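You operate a simulated robot arm through the tools that you are given. There is no shell and no other tool. Be economical: measure what you need, move in short steps, check, and stop when the job is done.

The job below is to be done with a simulated two-armed robot. You get a single attempt, and the scene is never put back.

## Task
Cool the hot stack at stage 3 to 45 C or less, then lift the blue sagger to place two.
Fine: cooler off before you lift.

The check looks at the end state, three seconds after you hand in, the way a careful person would. Anything else that was tipped, shoved, dropped, spilled or broken makes it a failure.

## Robot
Two 7-joint arms with fingered hands on one trunk, on a carriage that runs on a rail from [0.021, -1.443] to [-0.006, 0.437] (x, y) and turns from -120 to 212 degrees about z. Base frame: it is fixed where the carriage stands at the start and does not move with it; the origin is on the floor, on the carriage's upright axis, x ahead of it, y to its left, z up; the surface under the hand at the start is at about z = 0.85. Units: m, degrees, N and s.
The left shoulder is at the start at [0.07, 0.188, 1.398], the right one opposite. With the tool pointing down near the work surface each hand reaches from about 0.1 to 0.78 m from the robot's upright axis, wherever it stands, measured 20 degrees to its own side. Places, roughly: blue lever [0.8, -0.7, 1.1]; blue valve [0.8, -2.3, 1]; cooler switch [0.8, 0.3, 1.1]; place two of the cool rack [0.5, 0, 0.9]; purple slider [0.8, -1.3, 1]; red brush [0.5, -1.25, 1]; red tub [0.75, -1.5, 1]; setter [0.75, -2, 1]; stage dial [0.8, 0.2, 1.1]; suction switch [0.6, -1.3, 1]; white slider [0.5, -2.4, 0.9]; white tray [0.5, -1.5, 0.75]; yellow sponge [0.5, -2, 0.75]. Payload 4 kg a hand.
The TCP of each hand is the grasp point between the finger pads, 0.026 m short of the fingertips. In the tool frame z runs along the fingers and y along their closing line. Largest opening 0.132 m; the body of the gripper starts 0.073 m behind the TCP. The gripper is a hand of 4 fingers: y runs from the thumb to the fingers, the wrist lies at [0, 0, -0.224] in the tool frame, and closing takes about 1.5 s.
Orientation is told as [roll, pitch, yaw] about the base's x, y, z axes, in that order, counted from this pose: with the fingers straight down and closing along the base's y, the tool's x points along the base's -x, its y along +y and its z along -z.

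## Interface
- The arms move only by the tool servo_tool. It takes "left_steps", "right_steps" or both (then of equal length, played together; a hand with none holds still); each is a list of rows, each a list of 3 entries, a list of its own where there are three numbers: the finger opening in cm, from 0 to 13.2, then the shift along the tool's x, y, z in cm, then the turn, a rotation vector about the tool's x, y, z in degrees. In form: [[jaw, [x, y, z], [rx, ry, rz]], ...]. A call has 1 to 8 rows; each row shifts and turns the commanded pose from where the row before left it, along the tool's axes as they then stand. Each row takes 0.2 s and may step no farther than 0.05 m and 8.6 degrees from the row before; otherwise, or with a gripper value out of range, the whole call is refused. A pose out of reach is approached as far as the arm can. The call stops where the force on the tool passes 40 N (or 10 N more than at its start, if that is more) or the arm is blocked; 0.2 s more then pass. Each finger travels about 0.072 m/s and halts on what it meets, pressing with about 25 N; the grip force reading is that of the motor and also rises with nothing between the fingers. The clock runs only during rows and for 0.2 s after the last one: add rows that do not move to give the fingers time. The reply holds the time, the measured pose of the TCP, the force on the tool along the base axes, the opening and the grip force, in the units named above and with some noise, with the torque about the TCP (base axes, N m) and any sound that the robot's microphone picked up.
- Cameras (640 x 400 px; columns grow to the right, rows downward): "scene" is now at [0.1223, 0.0316, 1.6257]; the picture's right is [0.38, -0.93, 0.00], its down [-0.60, -0.24, -0.76] and it looks along [0.70, 0.29, -0.65] (base axes); focal length 214 px, centre (320, 200). "left" rides on the left gripper at [-0.073, 0.006, -0.094] in its tool frame; the picture's right is [-0.08, -1.00, 0.00], its down [0.79, -0.06, -0.62] and it looks along [0.61, -0.05, 0.79] (tool axes); focal length 230 px, centre (320, 200). "right" rides on the right gripper at [0.073, 0.006, -0.094] in its tool frame; the picture's right is [-0.08, 1.00, 0.00], its down [-0.79, -0.06, -0.62] and it looks along [-0.61, -0.05, 0.79] (tool axes); focal length 230 px, centre (320, 200). There is no depth. A picture from a camera that has moved, and an enlarged one, comes with that camera's place and axes in the base frame and with its lens. The place of the scene camera against the robot may be out by one fixed shift of up to 0.012 m in any direction.
- camera(camera): a new picture of that camera. The clock stands still meanwhile.
- slide_trunk(by): slides the trunk up (or, below 0, down) by that many m; the arms and the scene camera ride with it, the base frame stays. It gives what a move gives, with no picture.
- drive_base(legs): drives the robot by 1 to 6 legs, each [ahead, left, turn to the left] in m, m and degrees, along the robot's own axes; the way and the turn of a leg run together, so that a leg with both is an arc; at most 1.5 m and 180 degrees a leg. The arms and the cameras ride along, it lands a little off, and it stops where it bumps. It keeps to its track: a leg is cut to what the track allows. It gives what a move gives.
- grasp_type(shape, hand): the hand has 4 fingers and takes this shape, open, in about a second: jaw (thumb against the fingers, like two jaws); tri (thumb and two fingers); tip (a fingertip pinch); poke (one finger out to press); point (the index stretched); flat (the hand flat); cup (the hand cupped); fist (a fist). The gripper value then closes the fingers along that shape, each until it touches; the sizes above hold for jaw. It gives what a move gives, with no picture.
- turn_head(pan, tilt): turns the head with the scene camera to pan (to the left, within 86 degrees either way) and tilt (down, from -29 to 69), counted from straight ahead of the robot. It gives what a move gives.
- inspect(camera, box): a new picture of the part [left, top, right, bottom] of that camera's present view, enlarged. The clock stands still meanwhile.
- hand_in(): hands the job in; it is judged then, once.

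Go step by step. Nothing tells you exact positions but the pictures and the camera data: compare them with the known pose of the tool, close in by small moves and look again before you grip or let go. The budget is 120 turns and 92 pictures, counting those below and the enlarged ones. Unless the task says otherwise, let go and move clear before handing in, and close with one line.

The tools are called after ">>>" as name(argument=value, ...) on one line, values as JSON. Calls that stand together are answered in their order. servo_tool: Moves the arms, as the interface text tells. Its arguments: {"type":"object","properties":{"left_steps":{"type":"array"},"right_steps":{"type":"array"}},"required":[]} The other tools are called the same way: slide_trunk (by) slides the trunk up or down; grasp_type (shape, hand) gives the hand a shape; drive_base (legs) drives the base; turn_head (pan, tilt) turns the head that bears the scene camera; camera (camera) takes a picture; inspect (camera, box) takes an enlarged picture of a part of a camera's view; hand_in () hands the job in.

At the start:

```text
clock: 0.0
left_tool_pos: [0.4657, 0.3102, 1.4749]
left_ee_rot: [0.0, 0.1, 0.0]
left_ft_force: [0.5, 0.1, 0.1]
left_wrist_torque: [0.0, 0.02, -0.03]
left_opening: 0.1318
left_grip_force: 0.0
left_shape: jaw
right_tool_pos: [0.4079, -0.0327, 1.4386]
right_ee_rot: [0.1, -0.1, 0.0]
right_ft_force: [0.0, 0.7, -0.2]
right_wrist_torque: [0.0, 0.01, 0.01]
right_opening: 0.1319
right_grip_force: 0.0
right_shape: jaw
trunk travel left (down, up): [-0.875, 0.065]
robot x, y, heading: [-0.0016, 0.0057, 0.0]
head pan, tilt: [22.1, 40.5]
```

scene: 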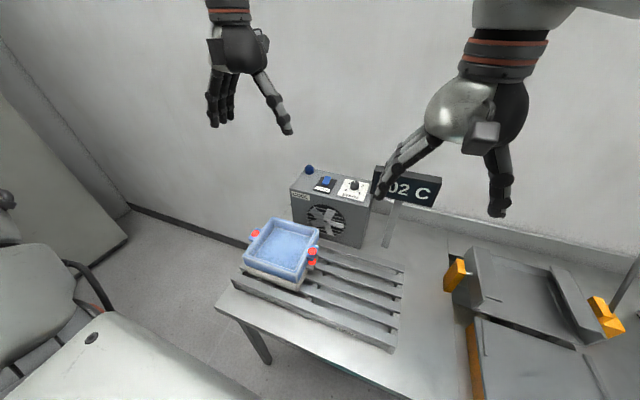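
right: 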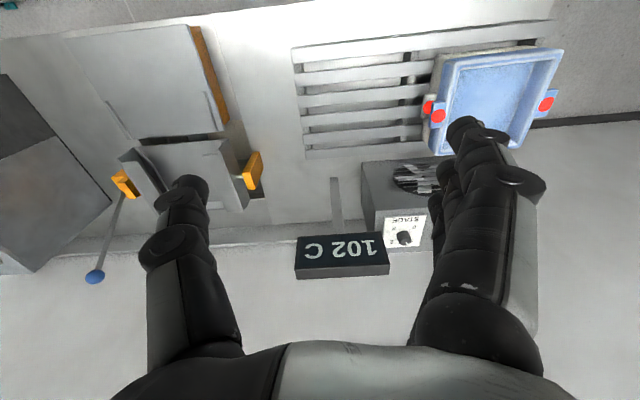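
left: 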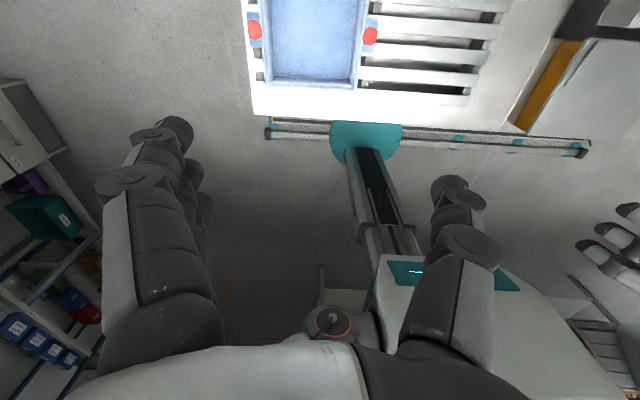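

The picture shows a slatted cool rack with a blue sagger (red grips) on a stack, and a cooler behind it with a switch, stage dial and a 102 C display. I'll enlarge the cooler and the sagger.

>>> inspect(camera="scene", box=[270, 150, 450, 260])

>>> inspect(camera="scene", box=[200, 200, 420, 340])

```text
3.56 times, centred on (360, 205) of scene
camera zoom: at [0.1223, 0.0316, 1.6257], right [0.38, -0.93, 0.0], down [-0.6, -0.24, -0.76], along [0.7, 0.29, -0.65], focal length 763 px, centre (178, 182)
```

zoom: 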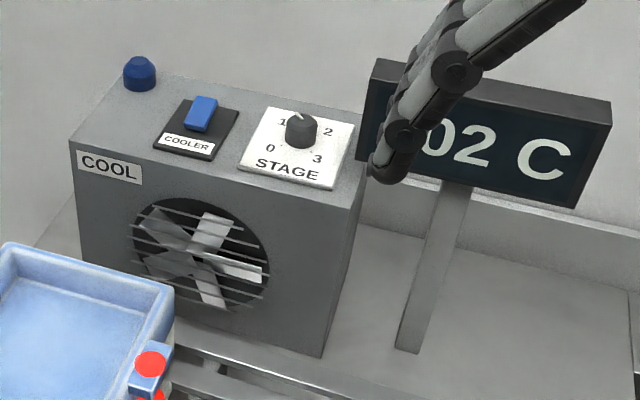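

```text
2.86 times, centred on (310, 270) of scene
camera zoom: at [0.1223, 0.0316, 1.6257], right [0.38, -0.93, 0.0], down [-0.6, -0.24, -0.76], along [0.7, 0.29, -0.65], focal length 613 px, centre (349, 0)
```

zoom: 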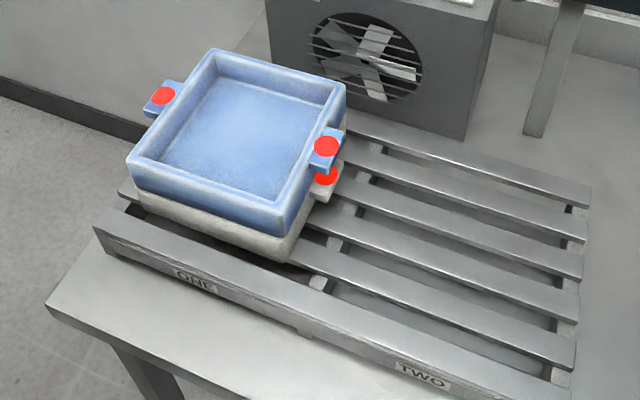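

The dial triangulates to about (0.83, 0.17, 1.095) and the switch to about (0.83, 0.30, 1.08). I'll check the dial from the right hand's camera, and look left before driving that way.

>>> inspect(camera="right", box=[350, 150, 470, 260])

>>> turn_head(pan=60, tilt=30)

>>> camera(camera="scene")

```text
3.64 times, centred on (410, 205) of right
camera zoom: at [0.3361, -0.0262, 1.534], right [0.08, 1.0, 0.0], down [0.79, -0.06, 0.62], along [0.61, -0.05, -0.79], focal length 837 px, centre (-7, 182)
```

zoom: 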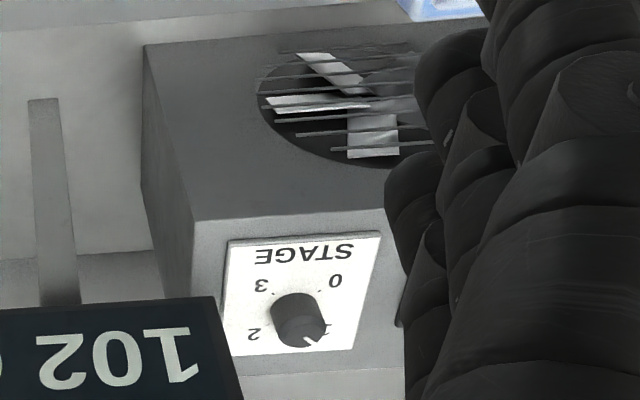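

```text
clock: 1.0
left_tool_pos: [0.4645, 0.3103, 1.4738]
left_ee_rot: [0.0, 0.1, 0.0]
left_ft_force: [0.1, -0.1, -1.0]
left_wrist_torque: [0.0, 0.0, 0.0]
left_opening: 0.1318
left_grip_force: 0.0
left_shape: jaw
right_tool_pos: [0.408, -0.0318, 1.4392]
right_ee_rot: [0.0, 0.0, 0.0]
right_ft_force: [-0.2, -0.1, 0.5]
right_wrist_torque: [-0.01, 0.0, 0.0]
right_opening: 0.1316
right_grip_force: 0.0
right_shape: jaw
trunk travel left (down, up): [-0.875, 0.065]
robot x, y, heading: [-0.0005, 0.0022, -0.0]
head pan, tilt: [60.0, 30.0]
```

```text
85 pictures are left
camera scene: at [0.0891, 0.078, 1.6417], right [0.87, -0.5, 0.0], down [-0.25, -0.43, -0.87], along [0.43, 0.75, -0.5], focal length 214 px, centre (320, 200)
```

scene: 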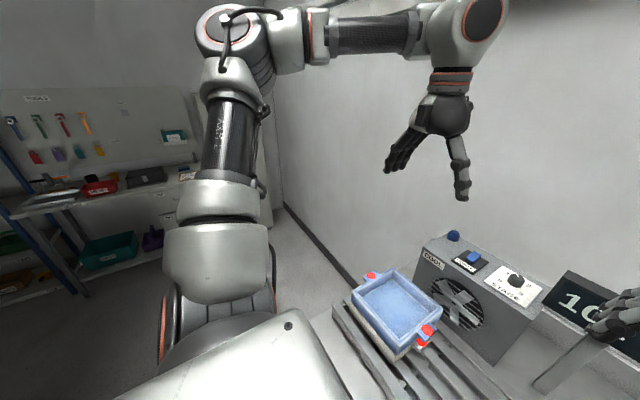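

The left arm is in line with the dial and the space on the left is clear. I'll move the left hand forward, high above the dial, and take the right hand aside.

>>> servo_tool(left_steps=[[8, [-4.5, -1.75, 0], [0, 0, 0]], [8, [-4.5, -1.75, 0], [0, 0, 0]], [8, [-4.5, -1.75, 0], [0, 0, 0]], [8, [-4.5, -1.75, 0], [0, 0, 0]], [8, [-4.5, -1.75, 0], [0, 0, 0]], [8, [-4.5, -1.75, 0], [0, 0, 0]], [8, [-4.5, -1.75, 0], [0, 0, 0]], [8, [-4.5, -1.75, 0], [0, 0, 0]]], right_steps=[[13, [1, -4, 0], [0, 0, 0]], [13, [1, -4, 0], [0, 0, 0]], [13, [1, -4, 0], [0, 0, 0]], [13, [1, -4, 0], [0, 0, 0]], [13, [1, -4, 0], [0, 0, 0]], [13, [1, -4, 0], [0, 0, 0]], [13, [0, 0, 0], [0, 0, 0]], [13, [0, 0, 0], [0, 0, 0]]])

>>> turn_head(pan=10, tilt=35)

>>> camera(camera="scene")

>>> camera(camera="left")

```text
clock: 2.8
left_tool_pos: [0.6177, 0.2752, 1.4565]
left_ee_rot: [0.0, -0.1, 0.0]
left_ft_force: [-1.0, 0.2, -0.1]
left_wrist_torque: [0.03, 0.0, -0.01]
left_opening: 0.0804
left_grip_force: 0.0
left_shape: jaw
left hand out of reach, approached as far as the arm can: row 3, 4, 5, 6, 7, 8
right_tool_pos: [0.3448, -0.2704, 1.4392]
right_ee_rot: [0.1, 0.0, 0.0]
right_ft_force: [-0.5, -0.8, -0.7]
right_wrist_torque: [-0.01, -0.02, -0.01]
right_opening: 0.1302
right_grip_force: 0.2
right_shape: jaw
trunk travel left (down, up): [-0.875, 0.065]
robot x, y, heading: [-0.0012, 0.0003, 0.2]
head pan, tilt: [60.0, 30.0]
```

```text
clock: 4.0
left_tool_pos: [0.618, 0.2745, 1.4554]
left_ee_rot: [0.0, 0.0, 0.0]
left_ft_force: [0.3, -0.2, 0.8]
left_wrist_torque: [0.0, -0.01, -0.01]
left_opening: 0.08
left_grip_force: 0.0
left_shape: jaw
right_tool_pos: [0.3469, -0.2696, 1.4386]
right_ee_rot: [0.0, 0.0, 0.0]
right_ft_force: [-0.4, 0.5, -0.3]
right_wrist_torque: [-0.01, -0.05, 0.04]
right_opening: 0.1301
right_grip_force: 0.1
right_shape: jaw
trunk travel left (down, up): [-0.875, 0.065]
robot x, y, heading: [-0.0007, -0.0005, -0.2]
head pan, tilt: [10.0, 35.0]
```

```text
84 pictures are left
camera scene: at [0.1305, 0.0155, 1.634], right [0.17, -0.98, 0.0], down [-0.56, -0.1, -0.82], along [0.81, 0.14, -0.57], focal length 214 px, centre (320, 200)
```

scene: 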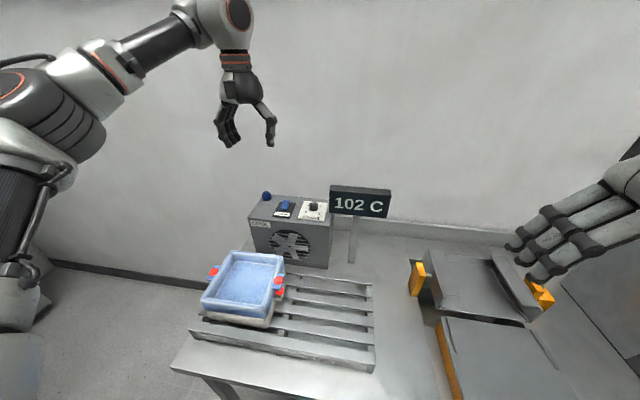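

```text
83 pictures are left
camera left: at [0.6913, 0.2805, 1.5489], right [0.08, -1.0, 0.0], down [-0.79, -0.06, 0.62], along [-0.61, -0.05, -0.79], focal length 230 px, centre (320, 200)
```

left: 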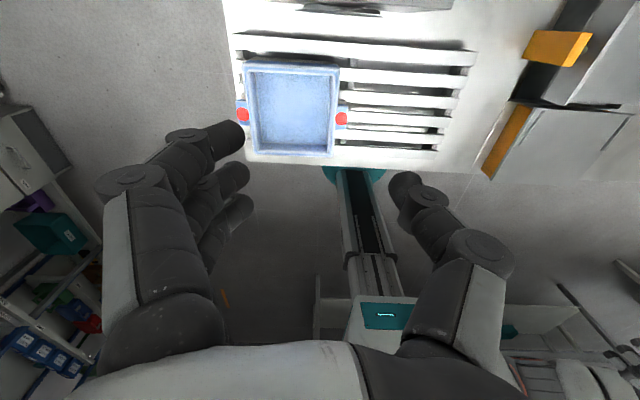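

At this height the arm falls short at x ≈ 0.62. Turning the body about 60° right brings the left shoulder forward, so I'll do that while driving 0.2 m left, and lower the trunk slightly.

>>> drive_base(legs=[[0, 0.2, 0], [0, 0, -60]])

>>> slide_trunk(by=-0.05)

>>> turn_head(pan=60, tilt=40)

>>> camera(camera="scene")

```text
clock: 8.3
left_tool_pos: [0.5468, -0.1955, 1.4545]
left_ee_rot: [0.0, 0.0, -59.7]
left_ft_force: [-0.2, 0.0, 1.3]
left_wrist_torque: [0.0, 0.01, 0.03]
left_opening: 0.0802
left_grip_force: 0.0
left_shape: jaw
right_tool_pos: [-0.0614, -0.2357, 1.438]
right_ee_rot: [0.0, 0.0, -59.8]
right_ft_force: [-0.4, 0.5, 0.6]
right_wrist_torque: [-0.02, 0.0, -0.01]
right_opening: 0.1303
right_grip_force: 0.1
right_shape: jaw
trunk travel left (down, up): [-0.875, 0.065]
robot x, y, heading: [-0.0041, 0.2028, -59.6]
head pan, tilt: [10.0, 35.0]
```

```text
clock: 9.2
left_tool_pos: [0.5457, -0.1965, 1.407]
left_ee_rot: [0.0, -0.1, -59.7]
left_ft_force: [0.8, -1.0, -0.3]
left_wrist_torque: [-0.02, 0.02, 0.0]
left_opening: 0.0802
left_grip_force: 0.0
left_shape: jaw
right_tool_pos: [-0.0624, -0.2353, 1.3884]
right_ee_rot: [0.0, 0.0, -59.8]
right_ft_force: [-0.4, -0.9, 0.6]
right_wrist_torque: [0.0, -0.05, 0.0]
right_opening: 0.1299
right_grip_force: 0.2
right_shape: jaw
trunk travel left (down, up): [-0.825, 0.115]
robot x, y, heading: [-0.0018, 0.197, -59.7]
head pan, tilt: [10.0, 35.0]
```

```text
clock: 10.4
left_tool_pos: [0.5456, -0.1967, 1.4049]
left_ee_rot: [0.1, 0.0, -59.8]
left_ft_force: [0.3, 0.6, -0.4]
left_wrist_torque: [0.03, 0.02, 0.0]
left_opening: 0.0802
left_grip_force: 0.0
left_shape: jaw
right_tool_pos: [-0.062, -0.2355, 1.3876]
right_ee_rot: [0.0, -0.1, -59.7]
right_ft_force: [0.2, -0.3, 0.4]
right_wrist_torque: [-0.01, 0.03, 0.02]
right_opening: 0.1301
right_grip_force: 0.2
right_shape: jaw
trunk travel left (down, up): [-0.825, 0.115]
robot x, y, heading: [-0.0012, 0.1966, -59.7]
head pan, tilt: [60.0, 40.0]
```

```text
82 pictures are left
camera scene: at [0.101, 0.1566, 1.5764], right [0.0, -1.0, 0.0], down [-0.64, 0.0, -0.77], along [0.77, 0.0, -0.64], focal length 214 px, centre (320, 200)
```

scene: 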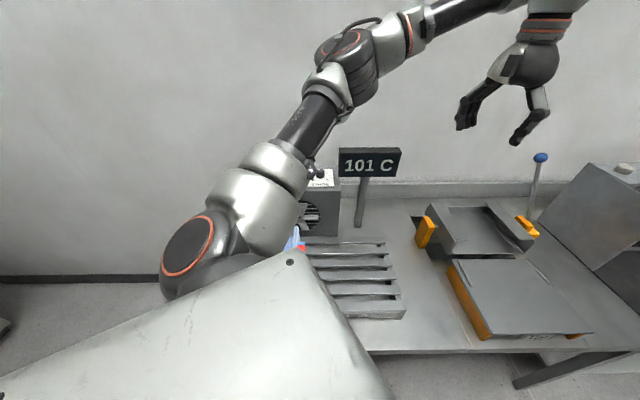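

The arm blocks the head's view, so I'll rely on the wrist camera. Next I bring the left hand across to y ≈ 0.17, short of the cooler.

>>> servo_tool(left_steps=[[8, [3.96, 2.29, 0], [0, 0, 0]], [8, [3.96, 2.29, 0], [0, 0, 0]], [8, [3.96, 2.29, 0], [0, 0, 0]], [8, [3.96, 2.29, 0], [0, 0, 0]], [8, [3.96, 2.29, 0], [0, 0, 0]], [8, [3.96, 2.29, 0], [0, 0, 0]], [8, [3.96, 2.29, 0], [0, 0, 0]], [8, [3.96, 2.29, 0], [0, 0, 0]]])

>>> servo_tool(left_steps=[[8, [0, 0, 3], [0, 0, -8]], [8, [0, 0, 3], [0, 0, -8]], [8, [0, 0, 3], [0, 0, -8]], [8, [0, 0, 3], [0, 0, -8]], [8, [0, 0, 3], [0, 0, -8]], [8, [0, 0, 3], [0, 0, -8]], [8, [0, 0, 0], [0, 0, -8]], [8, [0, 0, 0], [0, 0, -4]]])

```text
clock: 12.2
left_tool_pos: [0.5436, 0.1738, 1.4054]
left_ee_rot: [0.0, 0.0, -59.5]
left_ft_force: [0.0, -0.1, 0.3]
left_wrist_torque: [-0.06, 0.0, 0.0]
left_opening: 0.0802
left_grip_force: 0.2
left_shape: jaw
right_tool_pos: [-0.062, -0.2321, 1.388]
right_ee_rot: [-0.2, -0.1, -59.6]
right_ft_force: [0.6, -0.4, 0.4]
right_wrist_torque: [-0.04, -0.02, 0.0]
right_opening: 0.1304
right_grip_force: 0.1
right_shape: jaw
trunk travel left (down, up): [-0.825, 0.115]
robot x, y, heading: [-0.0033, 0.2009, -59.8]
head pan, tilt: [60.0, 40.0]
```

```text
clock: 14.0
left_tool_pos: [0.5455, 0.1702, 1.226]
left_ee_rot: [0.0, 0.0, 0.4]
left_ft_force: [0.6, 0.3, 0.1]
left_wrist_torque: [0.03, -0.01, 0.01]
left_opening: 0.0802
left_grip_force: 0.1
left_shape: jaw
right_tool_pos: [-0.0616, -0.2347, 1.3892]
right_ee_rot: [0.0, 0.0, -59.7]
right_ft_force: [-0.2, 0.1, -1.0]
right_wrist_torque: [0.03, 0.0, 0.0]
right_opening: 0.13
right_grip_force: 0.1
right_shape: jaw
trunk travel left (down, up): [-0.825, 0.115]
robot x, y, heading: [-0.004, 0.1983, -59.9]
head pan, tilt: [60.0, 40.0]
```

The yaw is now 0 at (0.5455, 0.170, 1.226). Next I move straight forward over the dial.

>>> servo_tool(left_steps=[[8, [-4, 0, 0], [0, 0, 0]], [8, [-4, 0, 0], [0, 0, 0]], [8, [-4, 0, 0], [0, 0, 0]], [8, [-4, 0, 0], [0, 0, 0]], [8, [-4, 0, 0], [0, 0, 0]], [8, [-4, 0, 0], [0, 0, 0]], [8, [-4, 0, 0], [0, 0, 0]]])

>>> camera(camera="left")

>>> camera(camera="scene")

```text
clock: 15.6
left_tool_pos: [0.8253, 0.1687, 1.2271]
left_ee_rot: [0.0, 0.0, 0.3]
left_ft_force: [-0.1, -0.7, 0.9]
left_wrist_torque: [0.03, 0.03, -0.01]
left_opening: 0.0803
left_grip_force: 0.1
left_shape: jaw
right_tool_pos: [-0.0621, -0.2368, 1.3876]
right_ee_rot: [0.0, 0.1, -59.8]
right_ft_force: [0.1, 0.4, -1.2]
right_wrist_torque: [0.01, 0.0, -0.04]
right_opening: 0.1303
right_grip_force: 0.0
right_shape: jaw
trunk travel left (down, up): [-0.825, 0.115]
robot x, y, heading: [-0.0002, 0.1975, -59.5]
head pan, tilt: [60.0, 40.0]
```

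```text
81 pictures are left
camera left: at [0.8982, 0.1759, 1.3196], right [0.08, -1.0, 0.0], down [-0.79, -0.06, 0.62], along [-0.61, -0.05, -0.79], focal length 230 px, centre (320, 200)
```

left: 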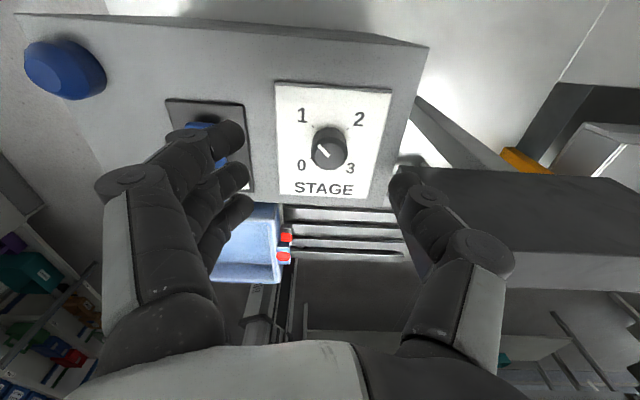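

```text
80 pictures are left
camera scene: at [0.1012, 0.1554, 1.5763], right [0.01, -1.0, 0.0], down [-0.64, 0.0, -0.77], along [0.77, 0.0, -0.64], focal length 214 px, centre (320, 200)
```

scene: 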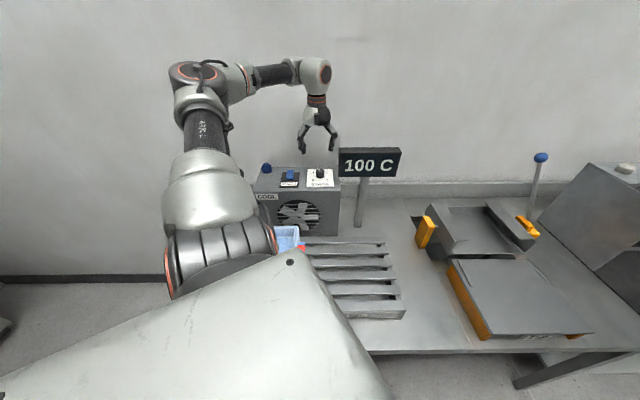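

The knob triangulates to about (0.808, 0.160, top z ≈ 1.12). I'll enlarge the wrist view of the dial and switch.

>>> inspect(camera="left", box=[150, 70, 400, 226])

>>> inspect(camera="scene", box=[240, 90, 420, 202])

```text
2.56 times, centred on (275, 148) of left
camera zoom: at [0.8982, 0.1759, 1.3196], right [0.08, -1.0, 0.0], down [-0.79, -0.06, 0.62], along [-0.61, -0.05, -0.79], focal length 589 px, centre (435, 333)
```

zoom: 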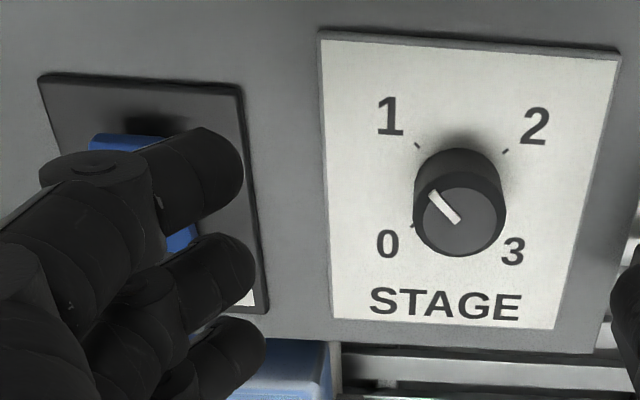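

```text
3.56 times, centred on (330, 146) of scene
camera zoom: at [0.1012, 0.1554, 1.5763], right [0.01, -1.0, 0.0], down [-0.64, 0.0, -0.77], along [0.77, 0.0, -0.64], focal length 763 px, centre (284, 392)
```

zoom: 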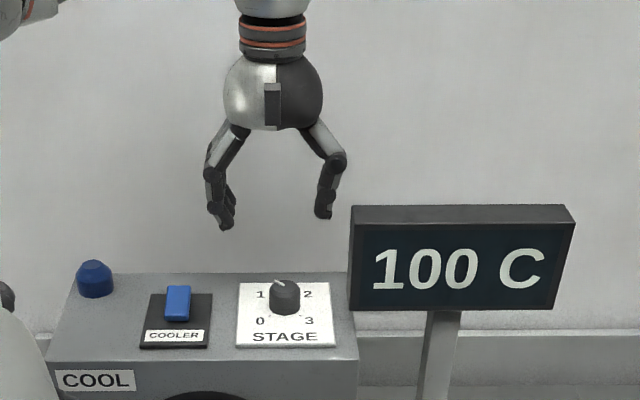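

The pointer is at 1, so it needs 180° clockwise. The display's edge is close to the dial on the right, so I'll back off to the left and yaw the hand about 90°, which keeps its narrow side toward the display.

>>> servo_tool(left_steps=[[8, [2.5, 4, 0], [0, 0, 0]], [8, [0, 0, 0], [0, 0, -8.5]], [8, [0, 0, 0], [0, 0, -8.5]], [8, [0, 0, 0], [0, 0, -8.5]], [8, [0, 0, 0], [0, 0, -8.5]], [8, [0, 0, 0], [0, 0, -8.5]], [8, [0, 0, 0], [0, 0, -8.5]], [8, [0, 0, 0], [0, 0, -8.5]]])

>>> servo_tool(left_steps=[[8, [0, 0, 0], [0, 0, -8.5]], [8, [0, 0, 0], [0, 0, -8.5]], [8, [0, 0, 0], [0, 0, -8.5]], [8, [0, 0, 0], [0, 0, -5]]])

>>> camera(camera="left")

>>> camera(camera="scene")

```text
clock: 17.4
left_tool_pos: [0.7992, 0.2112, 1.2251]
left_ee_rot: [0.0, 0.1, 59.9]
left_ft_force: [-0.1, 0.7, -0.5]
left_wrist_torque: [0.02, -0.05, 0.0]
left_opening: 0.0801
left_grip_force: 0.0
left_shape: jaw
right_tool_pos: [-0.062, -0.2353, 1.3878]
right_ee_rot: [0.0, 0.0, -59.6]
right_ft_force: [0.5, 0.3, -0.1]
right_wrist_torque: [0.02, -0.02, -0.03]
right_opening: 0.1303
right_grip_force: 0.1
right_shape: jaw
trunk travel left (down, up): [-0.825, 0.115]
robot x, y, heading: [-0.0022, 0.1981, -59.5]
head pan, tilt: [60.0, 40.0]
```

```text
clock: 18.4
left_tool_pos: [0.7983, 0.2116, 1.2254]
left_ee_rot: [0.0, 0.0, 90.4]
left_ft_force: [-0.1, -0.1, 0.0]
left_wrist_torque: [0.01, -0.01, 0.0]
left_opening: 0.0802
left_grip_force: 0.1
left_shape: jaw
right_tool_pos: [-0.0615, -0.2351, 1.388]
right_ee_rot: [-0.1, 0.0, -59.7]
right_ft_force: [-0.2, 0.1, 0.1]
right_wrist_torque: [0.02, -0.02, 0.0]
right_opening: 0.1303
right_grip_force: 0.0
right_shape: jaw
trunk travel left (down, up): [-0.825, 0.115]
robot x, y, heading: [-0.0042, 0.1987, -59.6]
head pan, tilt: [60.0, 40.0]
```

```text
77 pictures are left
camera left: at [0.7926, 0.2845, 1.3189], right [1.0, 0.09, 0.0], down [0.07, -0.78, 0.62], along [0.05, -0.61, -0.79], focal length 230 px, centre (320, 200)
```

left: 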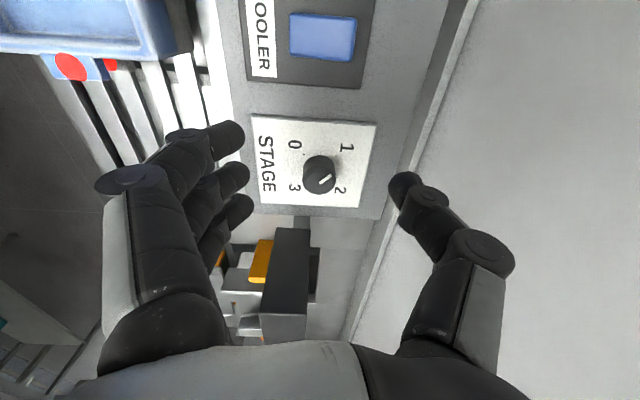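

```text
76 pictures are left
camera scene: at [0.101, 0.1567, 1.5764], right [0.01, -1.0, 0.0], down [-0.64, 0.0, -0.77], along [0.77, 0.0, -0.64], focal length 214 px, centre (320, 200)
```

scene: 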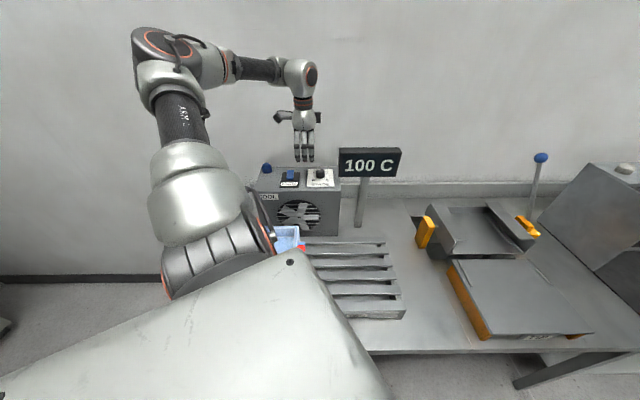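

Knob top refined to (0.802, 0.158, 1.125); the display lies at x 0.755–0.80, y < 0.095. I'll move over the knob with yaw ~98° and stop just above it to check.

>>> servo_tool(left_steps=[[8, [0, 0, 0], [0, 0, -8]], [8, [2.7, 0.27, 0], [0, 0, 0]], [8, [2.65, 0.27, 0], [0, 0, 0]], [8, [0, 0, 3], [0, 0, 0]], [8, [0, 0, 3], [0, 0, 0]], [8, [0, 0, 0], [0, 0, 0]]])

>>> camera(camera="left")

>>> inspect(camera="scene", box=[240, 90, 420, 202])

```text
clock: 19.8
left_tool_pos: [0.7995, 0.1564, 1.1662]
left_ee_rot: [-0.1, 0.1, 98.2]
left_ft_force: [0.2, 0.3, 0.7]
left_wrist_torque: [-0.01, 0.01, 0.01]
left_opening: 0.0799
left_grip_force: 0.1
left_shape: jaw
right_tool_pos: [-0.062, -0.2364, 1.3879]
right_ee_rot: [0.0, 0.0, -59.6]
right_ft_force: [-0.9, 0.4, 0.3]
right_wrist_torque: [0.06, 0.02, -0.03]
right_opening: 0.1302
right_grip_force: 0.1
right_shape: jaw
trunk travel left (down, up): [-0.825, 0.115]
robot x, y, heading: [-0.0032, 0.1973, -59.9]
head pan, tilt: [60.0, 40.0]
```

```text
75 pictures are left
camera left: at [0.7836, 0.2283, 1.2602], right [0.98, 0.22, 0.0], down [0.17, -0.77, 0.62], along [0.14, -0.6, -0.79], focal length 230 px, centre (320, 200)
```

left: 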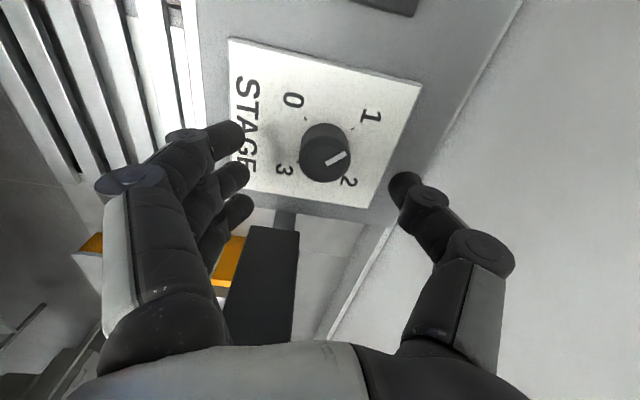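

```text
3.56 times, centred on (330, 146) of scene
camera zoom: at [0.1003, 0.1559, 1.5764], right [0.0, -1.0, 0.0], down [-0.64, 0.0, -0.77], along [0.77, 0.0, -0.64], focal length 763 px, centre (284, 392)
```

zoom: 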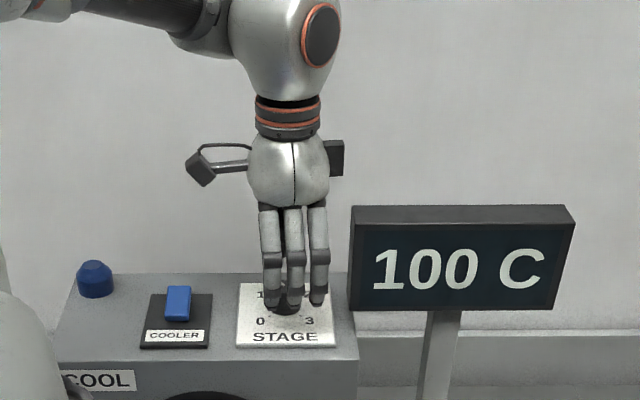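

The knob sits at (0.8035, 0.159), within a few mm of the TCP. I'll make a small correction, descend 4 cm and close.

>>> servo_tool(left_steps=[[8, [-0.15, -0.42, 2], [0, 0, 0]], [8, [0, 0, 2], [0, 0, 0]], [5, [0, 0, 0], [0, 0, 0]], [2.5, [0, 0, 0], [0, 0, 0]], [2.5, [0, 0, 0], [0, 0, 0]], [2.5, [0, 0, 0], [0, 0, 0]], [2.5, [0, 0, 0], [0, 0, 0]]])

>>> camera(camera="left")

```text
clock: 21.1
left_tool_pos: [0.8075, 0.1587, 1.1313]
left_ee_rot: [-0.9, 0.6, 98.4]
left_ft_force: [6.5, 1.8, 19.1]
left_wrist_torque: [0.0, 0.32, -0.01]
left_opening: 0.0228
left_grip_force: 24.9
left_shape: jaw
right_tool_pos: [-0.0626, -0.2346, 1.3882]
right_ee_rot: [0.0, -0.1, -59.7]
right_ft_force: [0.0, -0.1, -0.7]
right_wrist_torque: [-0.03, 0.02, -0.02]
right_opening: 0.13
right_grip_force: 0.0
right_shape: jaw
trunk travel left (down, up): [-0.825, 0.115]
robot x, y, heading: [-0.0037, 0.1987, -59.7]
head pan, tilt: [60.0, 40.0]
stopped in row 6 (left hand): the force on the tool passed its limit at 41 N (the readings are from after the stop); the commanded pose is now the measured one
```

```text
73 pictures are left
camera left: at [0.7901, 0.2311, 1.2244], right [0.97, 0.22, 0.01], down [0.17, -0.76, 0.62], along [0.15, -0.61, -0.78], focal length 230 px, centre (320, 200)
```

left: 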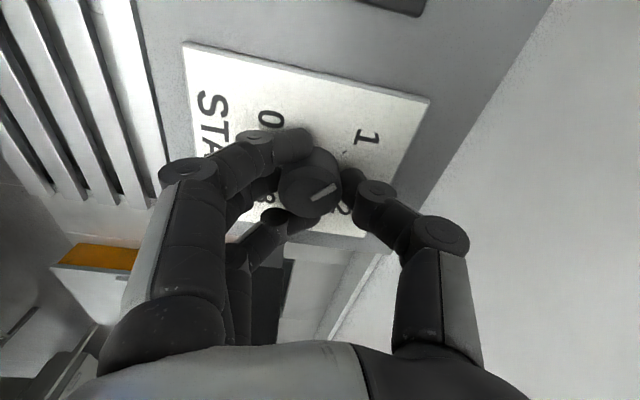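

The knob is gripped, with the fingertips pressing lightly on the plate. I'll ease up 4 mm and turn 40° clockwise.

>>> servo_tool(left_steps=[[2.3, [0, 0.2, -0.4], [0, 0, 0]], [2.3, [0, 0, 0], [0, 0, 6]], [2.3, [0, 0, 0], [0, 0, 8]], [2.3, [0, 0, 0], [0, 0, 8]], [2.3, [0, 0, 0], [0, 0, 8]], [2.3, [0, 0, 0], [0, 0, 8]], [2.3, [0, 0, 0], [0, 0, 8]]])

>>> camera(camera="left")

```text
clock: 22.7
left_tool_pos: [0.8048, 0.156, 1.1338]
left_ee_rot: [-0.6, -0.2, 52.2]
left_ft_force: [-0.7, -8.0, 0.1]
left_wrist_torque: [-0.05, 0.18, 0.08]
left_opening: 0.0162
left_grip_force: 25.1
left_shape: jaw
right_tool_pos: [-0.0621, -0.2377, 1.3873]
right_ee_rot: [0.1, 0.0, -59.7]
right_ft_force: [-0.6, -0.5, 1.0]
right_wrist_torque: [0.04, 0.0, 0.01]
right_opening: 0.13
right_grip_force: 0.0
right_shape: jaw
trunk travel left (down, up): [-0.825, 0.115]
robot x, y, heading: [-0.008, 0.1985, -59.8]
head pan, tilt: [60.0, 40.0]
```

```text
72 pictures are left
camera left: at [0.8442, 0.2173, 1.2261], right [0.84, -0.55, 0.01], down [-0.44, -0.66, 0.61], along [-0.33, -0.52, -0.79], focal length 230 px, centre (320, 200)
```

left: 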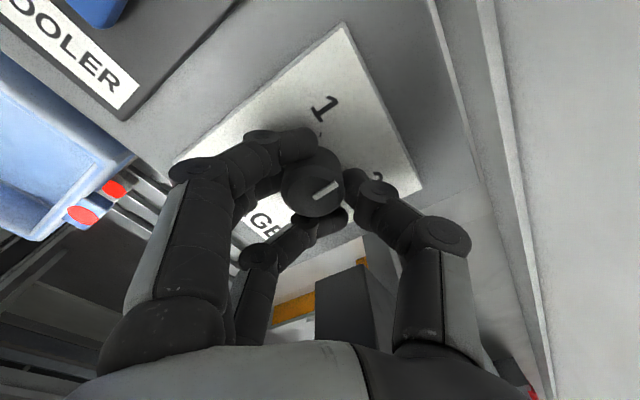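

The knob turns with the hand (pointer about 46° past 1). I'll continue to yaw 30, then open and look.

>>> servo_tool(left_steps=[[2.0, [0, 0, 0], [0, 0, 8]], [2.0, [0, 0, 0], [0, 0, 8]], [2.0, [0, 0, 0], [0, 0, 6]], [2.0, [0, 0, 0], [0, 0, 0]], [5, [0, 0, 0], [0, 0, 0]], [8, [0, 0, 0], [0, 0, 0]], [8, [0, 0, 0], [0, 0, 0]], [8, [0, 0, 0], [0, 0, 0]]])

>>> servo_tool(left_steps=[[8, [0, 0, -4], [0, 0, 0]], [8, [0, 0, 0], [0, 0, -8.5]], [8, [0, 0, 0], [0, 0, -8.5]], [8, [0, 0, 0], [0, 0, -8.5]], [8, [0, 0, 0], [0, 0, -8.5]], [8, [0, 0, 0], [0, 0, -8.5]], [8, [0, 0, 0], [0, 0, -8.5]], [8, [0, 0, 0], [0, 0, -8.5]]])

>>> camera(camera="left")

```text
clock: 24.5
left_tool_pos: [0.8058, 0.1576, 1.1335]
left_ee_rot: [-0.5, -0.3, 30.5]
left_ft_force: [0.5, -0.3, 0.5]
left_wrist_torque: [0.0, 0.03, 0.02]
left_opening: 0.0792
left_grip_force: 0.0
left_shape: jaw
right_tool_pos: [-0.0619, -0.2353, 1.3884]
right_ee_rot: [0.1, 0.0, -59.7]
right_ft_force: [0.2, -0.4, 0.4]
right_wrist_torque: [0.04, -0.02, 0.02]
right_opening: 0.1299
right_grip_force: 0.1
right_shape: jaw
trunk travel left (down, up): [-0.825, 0.115]
robot x, y, heading: [-0.0016, 0.2005, -59.8]
head pan, tilt: [60.0, 40.0]
```

```text
clock: 26.3
left_tool_pos: [0.8053, 0.1567, 1.1734]
left_ee_rot: [-0.5, 0.2, 90.1]
left_ft_force: [0.7, 0.4, -0.5]
left_wrist_torque: [0.01, -0.01, 0.03]
left_opening: 0.0794
left_grip_force: 0.1
left_shape: jaw
right_tool_pos: [-0.0624, -0.2351, 1.3871]
right_ee_rot: [0.0, 0.0, -59.7]
right_ft_force: [-0.3, 0.0, 0.3]
right_wrist_torque: [-0.03, 0.03, 0.02]
right_opening: 0.1303
right_grip_force: 0.0
right_shape: jaw
trunk travel left (down, up): [-0.825, 0.115]
robot x, y, heading: [-0.0026, 0.1973, -59.7]
head pan, tilt: [60.0, 40.0]
```

```text
71 pictures are left
camera left: at [0.7983, 0.2315, 1.2658], right [1.0, 0.08, 0.01], down [0.06, -0.78, 0.62], along [0.06, -0.62, -0.78], focal length 230 px, centre (320, 200)
```

left: 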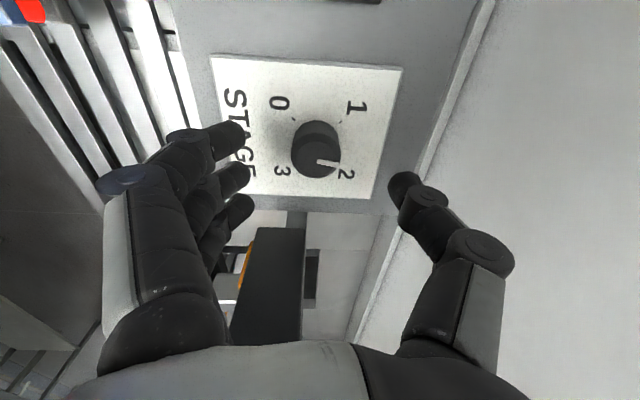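

The pointer is now between 1 and 2, so the knob has no detents. I'll do a second stroke the same way: yaw 98, lower, grip, turn.

>>> servo_tool(left_steps=[[8, [-0.15, 0.1, 1.5], [0, 0, -8]], [8, [0, 0, 2.3], [0, 0, 0]], [5, [0, 0, 0], [0, 0, 0]], [2.2, [0, 0, 0], [0, 0, 0]], [2.2, [0, 0, 0], [0, 0, 0]], [2.0, [0, 0, 0], [0, 0, 0]], [2.0, [0, 0, 0], [0, 0, 0]], [2.0, [0, 0, 0], [0, 0, 0]]])

>>> servo_tool(left_steps=[[2.0, [0, 0, 0], [0, 0, 8.5]], [2.0, [0, 0, 0], [0, 0, 8.5]], [2.0, [0, 0, 0], [0, 0, 8.5]], [2.0, [0, 0, 0], [0, 0, 8.5]], [2.0, [0, 0, 0], [0, 0, 8.5]], [2.0, [0, 0, 0], [0, 0, 8.5]], [2.0, [0, 0, 0], [0, 0, 8.5]], [2.0, [0, 0, 0], [0, 0, 8.5]]])

>>> camera(camera="left")

```text
clock: 28.1
left_tool_pos: [0.8066, 0.1597, 1.1353]
left_ee_rot: [-0.5, 0.3, 97.9]
left_ft_force: [6.8, 0.9, -0.3]
left_wrist_torque: [0.02, -0.08, -0.03]
left_opening: 0.0123
left_grip_force: 24.8
left_shape: jaw
right_tool_pos: [-0.0605, -0.2358, 1.3885]
right_ee_rot: [-0.1, 0.0, -59.6]
right_ft_force: [-0.4, 0.3, 0.2]
right_wrist_torque: [-0.01, -0.01, 0.01]
right_opening: 0.1301
right_grip_force: 0.1
right_shape: jaw
trunk travel left (down, up): [-0.825, 0.115]
robot x, y, heading: [-0.0028, 0.1978, -59.6]
head pan, tilt: [60.0, 40.0]
```

```text
clock: 29.9
left_tool_pos: [0.8049, 0.1572, 1.1351]
left_ee_rot: [-0.4, -0.3, 29.8]
left_ft_force: [-0.6, -16.4, -3.0]
left_wrist_torque: [-0.27, -0.01, 0.01]
left_opening: 0.0123
left_grip_force: 24.9
left_shape: jaw
right_tool_pos: [-0.0628, -0.2373, 1.3872]
right_ee_rot: [0.1, 0.0, -59.8]
right_ft_force: [0.5, -0.1, -0.2]
right_wrist_torque: [-0.03, 0.01, -0.01]
right_opening: 0.1304
right_grip_force: 0.0
right_shape: jaw
trunk travel left (down, up): [-0.825, 0.115]
robot x, y, heading: [-0.0004, 0.1977, -59.8]
head pan, tilt: [60.0, 40.0]
```

```text
70 pictures are left
camera left: at [0.8637, 0.1979, 1.2285], right [0.56, -0.83, 0.01], down [-0.66, -0.44, 0.61], along [-0.5, -0.35, -0.79], focal length 230 px, centre (320, 200)
```

left: 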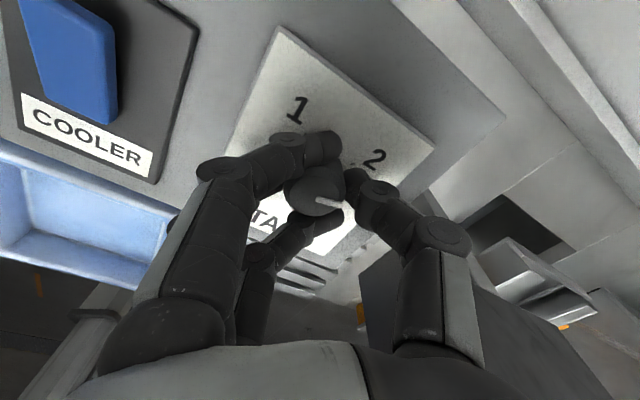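

The grip turned the knob again. I'll release, lift and rotate back to check.

>>> servo_tool(left_steps=[[5, [0, 0, 0], [0, 0, 0]], [8, [0, 0, 0], [0, 0, 0]], [8, [0, 0, 0], [0, 0, 0]], [8, [0, 0, 0], [0, 0, 0]], [8, [0, 0, 0], [0, 0, 0]], [8, [0, 0, -4], [0, 0, 0]]])

>>> servo_tool(left_steps=[[8, [0, 0, 0], [0, 0, -8.5]], [8, [0, 0, 0], [0, 0, -8.5]], [8, [0, 0, 0], [0, 0, -8.5]], [8, [0, 0, 0], [0, 0, -8.5]], [8, [0, 0, 0], [0, 0, -8.5]], [8, [0, 0, 0], [0, 0, -8.5]], [8, [0, 0, 0], [0, 0, -8.5]], [8, [0, 0, 0], [0, 0, -8.5]]])

>>> inspect(camera="left", box=[200, 40, 440, 220])

```text
clock: 31.3
left_tool_pos: [0.8037, 0.159, 1.1771]
left_ee_rot: [-0.5, -0.4, 29.9]
left_ft_force: [0.2, -0.3, 0.9]
left_wrist_torque: [0.05, -0.02, 0.02]
left_opening: 0.0795
left_grip_force: 0.0
left_shape: jaw
right_tool_pos: [-0.0639, -0.2358, 1.3876]
right_ee_rot: [0.1, 0.0, -59.7]
right_ft_force: [0.1, -0.5, -0.5]
right_wrist_torque: [0.03, -0.04, 0.03]
right_opening: 0.1302
right_grip_force: 0.0
right_shape: jaw
trunk travel left (down, up): [-0.825, 0.115]
robot x, y, heading: [-0.0021, 0.1994, -59.7]
head pan, tilt: [60.0, 40.0]
```

```text
clock: 33.1
left_tool_pos: [0.805, 0.1592, 1.1762]
left_ee_rot: [-0.6, 0.3, 98.0]
left_ft_force: [0.5, -1.0, -0.7]
left_wrist_torque: [0.03, -0.01, 0.02]
left_opening: 0.0795
left_grip_force: 0.1
left_shape: jaw
right_tool_pos: [-0.0626, -0.2366, 1.3881]
right_ee_rot: [-0.1, 0.0, -59.7]
right_ft_force: [-0.1, -0.5, -0.1]
right_wrist_torque: [0.04, 0.04, 0.01]
right_opening: 0.1302
right_grip_force: 0.0
right_shape: jaw
trunk travel left (down, up): [-0.825, 0.115]
robot x, y, heading: [-0.0025, 0.1994, -59.4]
head pan, tilt: [60.0, 40.0]
```

```text
2.22 times, centred on (320, 130) of left
camera zoom: at [0.7867, 0.2317, 1.2682], right [0.98, 0.22, 0.01], down [0.16, -0.77, 0.62], along [0.14, -0.61, -0.78], focal length 511 px, centre (320, 356)
```

zoom: 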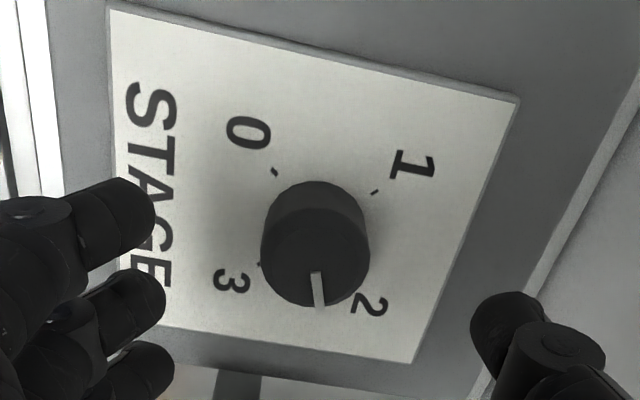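

The pointer is around 72° clockwise from up and mark 3 is at about 130–135°. One more stroke of about 64° should reach it.

>>> servo_tool(left_steps=[[8, [0, 0, 2], [0, 0, 0]], [8, [0, 0, 2.1], [0, 0, 0]], [5, [0, 0, 0], [0, 0, 0]], [2.2, [0, 0, 0], [0, 0, 0]], [2.2, [0, 0, 0], [0, 0, 0]], [2.0, [0, 0, 0], [0, 0, 0]], [2.0, [0, 0, 0], [0, 0, 0]], [2.0, [0, 0, 0], [0, 0, 0]]])

>>> servo_tool(left_steps=[[2.0, [0, 0, 0], [0, 0, 8.5]], [2.0, [0, 0, 0], [0, 0, 8.5]], [2.0, [0, 0, 0], [0, 0, 8.5]], [2.0, [0, 0, 0], [0, 0, 8.5]], [2.0, [0, 0, 0], [0, 0, 8.5]], [2.0, [0, 0, 0], [0, 0, 8.5]], [2.0, [0, 0, 0], [0, 0, 8.5]], [2.0, [0, 0, 0], [0, 0, 5]]])

>>> servo_tool(left_steps=[[5, [0, 0, 0], [0, 0, 0]], [8, [0, 0, 0], [0, 0, 0]], [8, [0, 0, 0], [0, 0, 0]], [8, [0, 0, 0], [0, 0, 0]], [8, [0, 0, 0], [0, 0, 0]], [8, [0, 0, -4], [0, 0, 0]], [8, [0, 0, 0], [0, 0, -8.5]], [8, [0, 0, 0], [0, 0, -8.5]]])

>>> camera(camera="left")

```text
clock: 34.9
left_tool_pos: [0.8061, 0.1602, 1.1334]
left_ee_rot: [-0.6, 0.3, 97.9]
left_ft_force: [7.2, -0.6, -1.0]
left_wrist_torque: [-0.01, -0.06, 0.0]
left_opening: 0.013
left_grip_force: 25.2
left_shape: jaw
right_tool_pos: [-0.0598, -0.2366, 1.3892]
right_ee_rot: [0.0, 0.0, -59.7]
right_ft_force: [-0.3, -0.7, -0.4]
right_wrist_torque: [0.03, 0.0, -0.02]
right_opening: 0.1303
right_grip_force: 0.0
right_shape: jaw
trunk travel left (down, up): [-0.825, 0.115]
robot x, y, heading: [-0.0015, 0.2013, -59.5]
head pan, tilt: [60.0, 40.0]
```

```text
clock: 36.7
left_tool_pos: [0.8043, 0.1579, 1.1339]
left_ee_rot: [-0.5, -0.3, 33.2]
left_ft_force: [8.4, -10.7, 6.2]
left_wrist_torque: [-0.2, -0.13, 0.03]
left_opening: 0.0132
left_grip_force: 24.8
left_shape: jaw
right_tool_pos: [-0.0614, -0.2372, 1.3881]
right_ee_rot: [0.0, 0.1, -59.7]
right_ft_force: [0.1, -0.6, -0.4]
right_wrist_torque: [-0.02, 0.01, 0.0]
right_opening: 0.1303
right_grip_force: 0.0
right_shape: jaw
trunk travel left (down, up): [-0.825, 0.115]
robot x, y, heading: [-0.0019, 0.199, -59.7]
head pan, tilt: [60.0, 40.0]
```

```text
clock: 38.5
left_tool_pos: [0.8036, 0.1591, 1.1737]
left_ee_rot: [-0.5, -0.1, 50.5]
left_ft_force: [-0.8, -0.1, -0.4]
left_wrist_torque: [0.02, -0.01, -0.01]
left_opening: 0.0794
left_grip_force: 0.0
left_shape: jaw
right_tool_pos: [-0.0609, -0.2356, 1.3884]
right_ee_rot: [0.0, 0.0, -59.7]
right_ft_force: [0.0, -0.4, 0.2]
right_wrist_torque: [0.02, 0.07, -0.02]
right_opening: 0.1301
right_grip_force: 0.0
right_shape: jaw
trunk travel left (down, up): [-0.825, 0.115]
robot x, y, heading: [-0.0025, 0.2041, -59.8]
head pan, tilt: [60.0, 40.0]
```

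```text
68 pictures are left
camera left: at [0.8449, 0.2197, 1.2671], right [0.82, -0.57, 0.01], down [-0.46, -0.64, 0.62], along [-0.35, -0.51, -0.79], focal length 230 px, centre (320, 200)
```

left: 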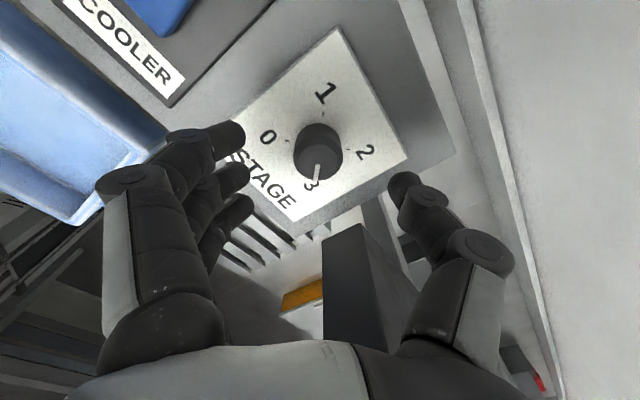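

The pointer looks close to 3. I'll enlarge to confirm.

>>> inspect(camera="left", box=[240, 70, 420, 220])

```text
2.67 times, centred on (330, 145) of left
camera zoom: at [0.8449, 0.2197, 1.2671], right [0.82, -0.57, 0.01], down [-0.46, -0.64, 0.62], along [-0.35, -0.51, -0.79], focal length 614 px, centre (293, 347)
```

zoom: 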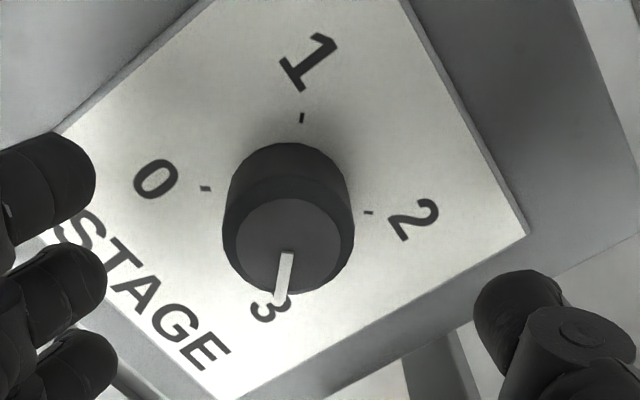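

The dial is on 3. Next I raise the hand and move left to view the cooler switch.

>>> servo_tool(left_steps=[[8, [0, 0, -4], [0, 0, 0]], [8, [-3.03, 2.5, 0], [0, 0, 0]], [8, [-3.03, 2.5, 0], [0, 0, 0]], [8, [-3.03, 2.5, 0], [0, 0, 0]]])

>>> grasp_type(hand="left", shape="poke")

>>> camera(camera="left")

>>> inspect(camera="scene", box=[240, 90, 420, 202])

```text
clock: 39.5
left_tool_pos: [0.8017, 0.277, 1.2165]
left_ee_rot: [-0.5, -0.1, 50.4]
left_ft_force: [-0.4, 0.8, -0.7]
left_wrist_torque: [-0.01, -0.02, -0.02]
left_opening: 0.0797
left_grip_force: 0.1
left_shape: jaw
right_tool_pos: [-0.0648, -0.2355, 1.3897]
right_ee_rot: [0.1, 0.0, -59.8]
right_ft_force: [-0.1, 0.1, -0.6]
right_wrist_torque: [0.01, -0.06, 0.02]
right_opening: 0.1302
right_grip_force: 0.1
right_shape: jaw
trunk travel left (down, up): [-0.825, 0.115]
robot x, y, heading: [-0.0013, 0.1993, -59.6]
head pan, tilt: [60.0, 40.0]
```

```text
clock: 40.4
left_tool_pos: [0.8043, 0.2764, 1.2152]
left_ee_rot: [-0.5, -0.3, 50.4]
left_ft_force: [0.2, 0.4, 0.8]
left_wrist_torque: [0.0, 0.02, 0.0]
left_opening: 0.0
left_grip_force: 0.1
left_shape: poke
right_tool_pos: [-0.0616, -0.237, 1.3872]
right_ee_rot: [-0.1, 0.0, -59.7]
right_ft_force: [0.0, 0.2, -0.3]
right_wrist_torque: [-0.02, 0.01, 0.01]
right_opening: 0.1302
right_grip_force: 0.0
right_shape: jaw
trunk travel left (down, up): [-0.825, 0.115]
robot x, y, heading: [-0.0059, 0.2002, -59.8]
head pan, tilt: [60.0, 40.0]
```

```text
66 pictures are left
camera left: at [0.8444, 0.3368, 1.308], right [0.82, -0.58, 0.01], down [-0.46, -0.64, 0.61], along [-0.35, -0.51, -0.79], focal length 230 px, centre (320, 200)
```

left: 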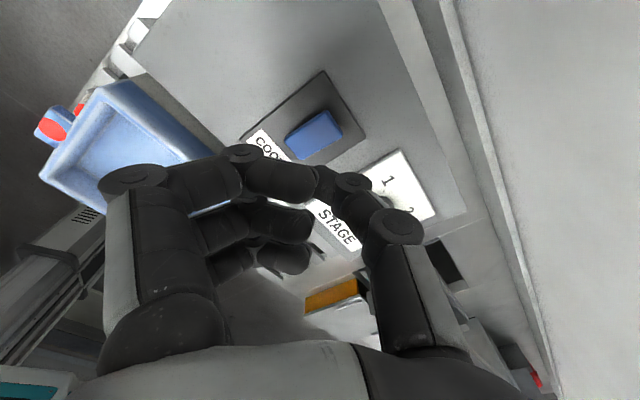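

```text
3.56 times, centred on (330, 146) of scene
camera zoom: at [0.1017, 0.1565, 1.5764], right [0.01, -1.0, 0.0], down [-0.64, 0.0, -0.77], along [0.77, 0.0, -0.64], focal length 763 px, centre (284, 392)
```

zoom: 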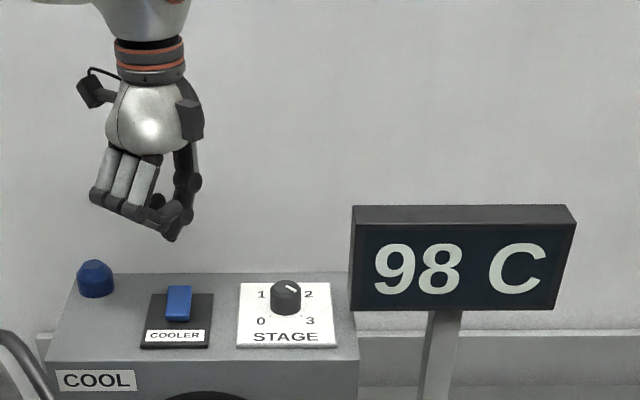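

From the scene the pointer seems to look up-right, so I'll take a closer look at the dial before trusting it.

>>> inspect(camera="scene", box=[272, 152, 342, 196])

>>> inspect(camera="left", box=[220, 60, 460, 220])

```text
9.09 times, centred on (307, 174) of scene
camera zoom: at [0.1017, 0.1565, 1.5764], right [0.01, -1.0, 0.0], down [-0.64, 0.0, -0.77], along [0.77, 0.0, -0.64], focal length 1950 px, centre (438, 436)
```

zoom: 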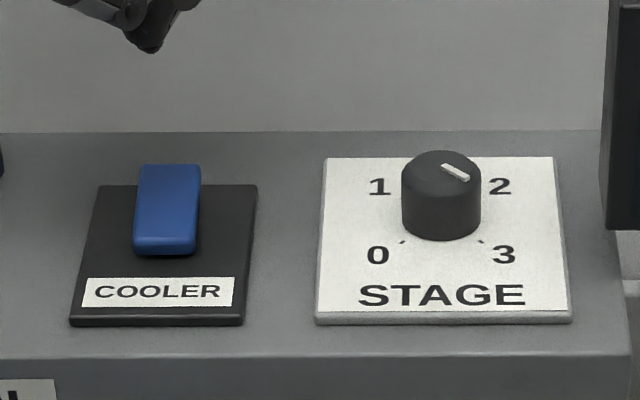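

```text
2.50 times, centred on (340, 140) of left
camera zoom: at [0.8444, 0.3368, 1.308], right [0.82, -0.58, 0.01], down [-0.46, -0.64, 0.61], along [-0.35, -0.51, -0.79], focal length 575 px, centre (270, 350)
```

zoom: 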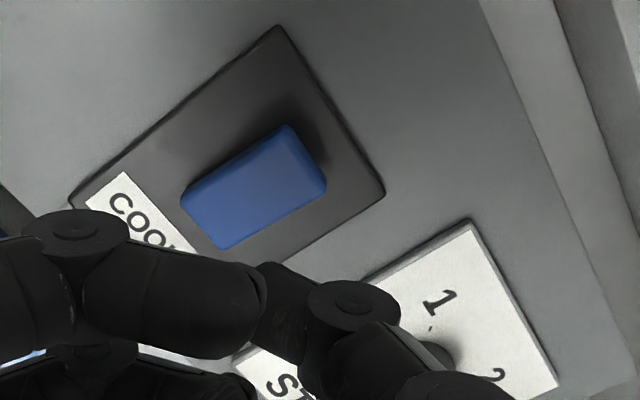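

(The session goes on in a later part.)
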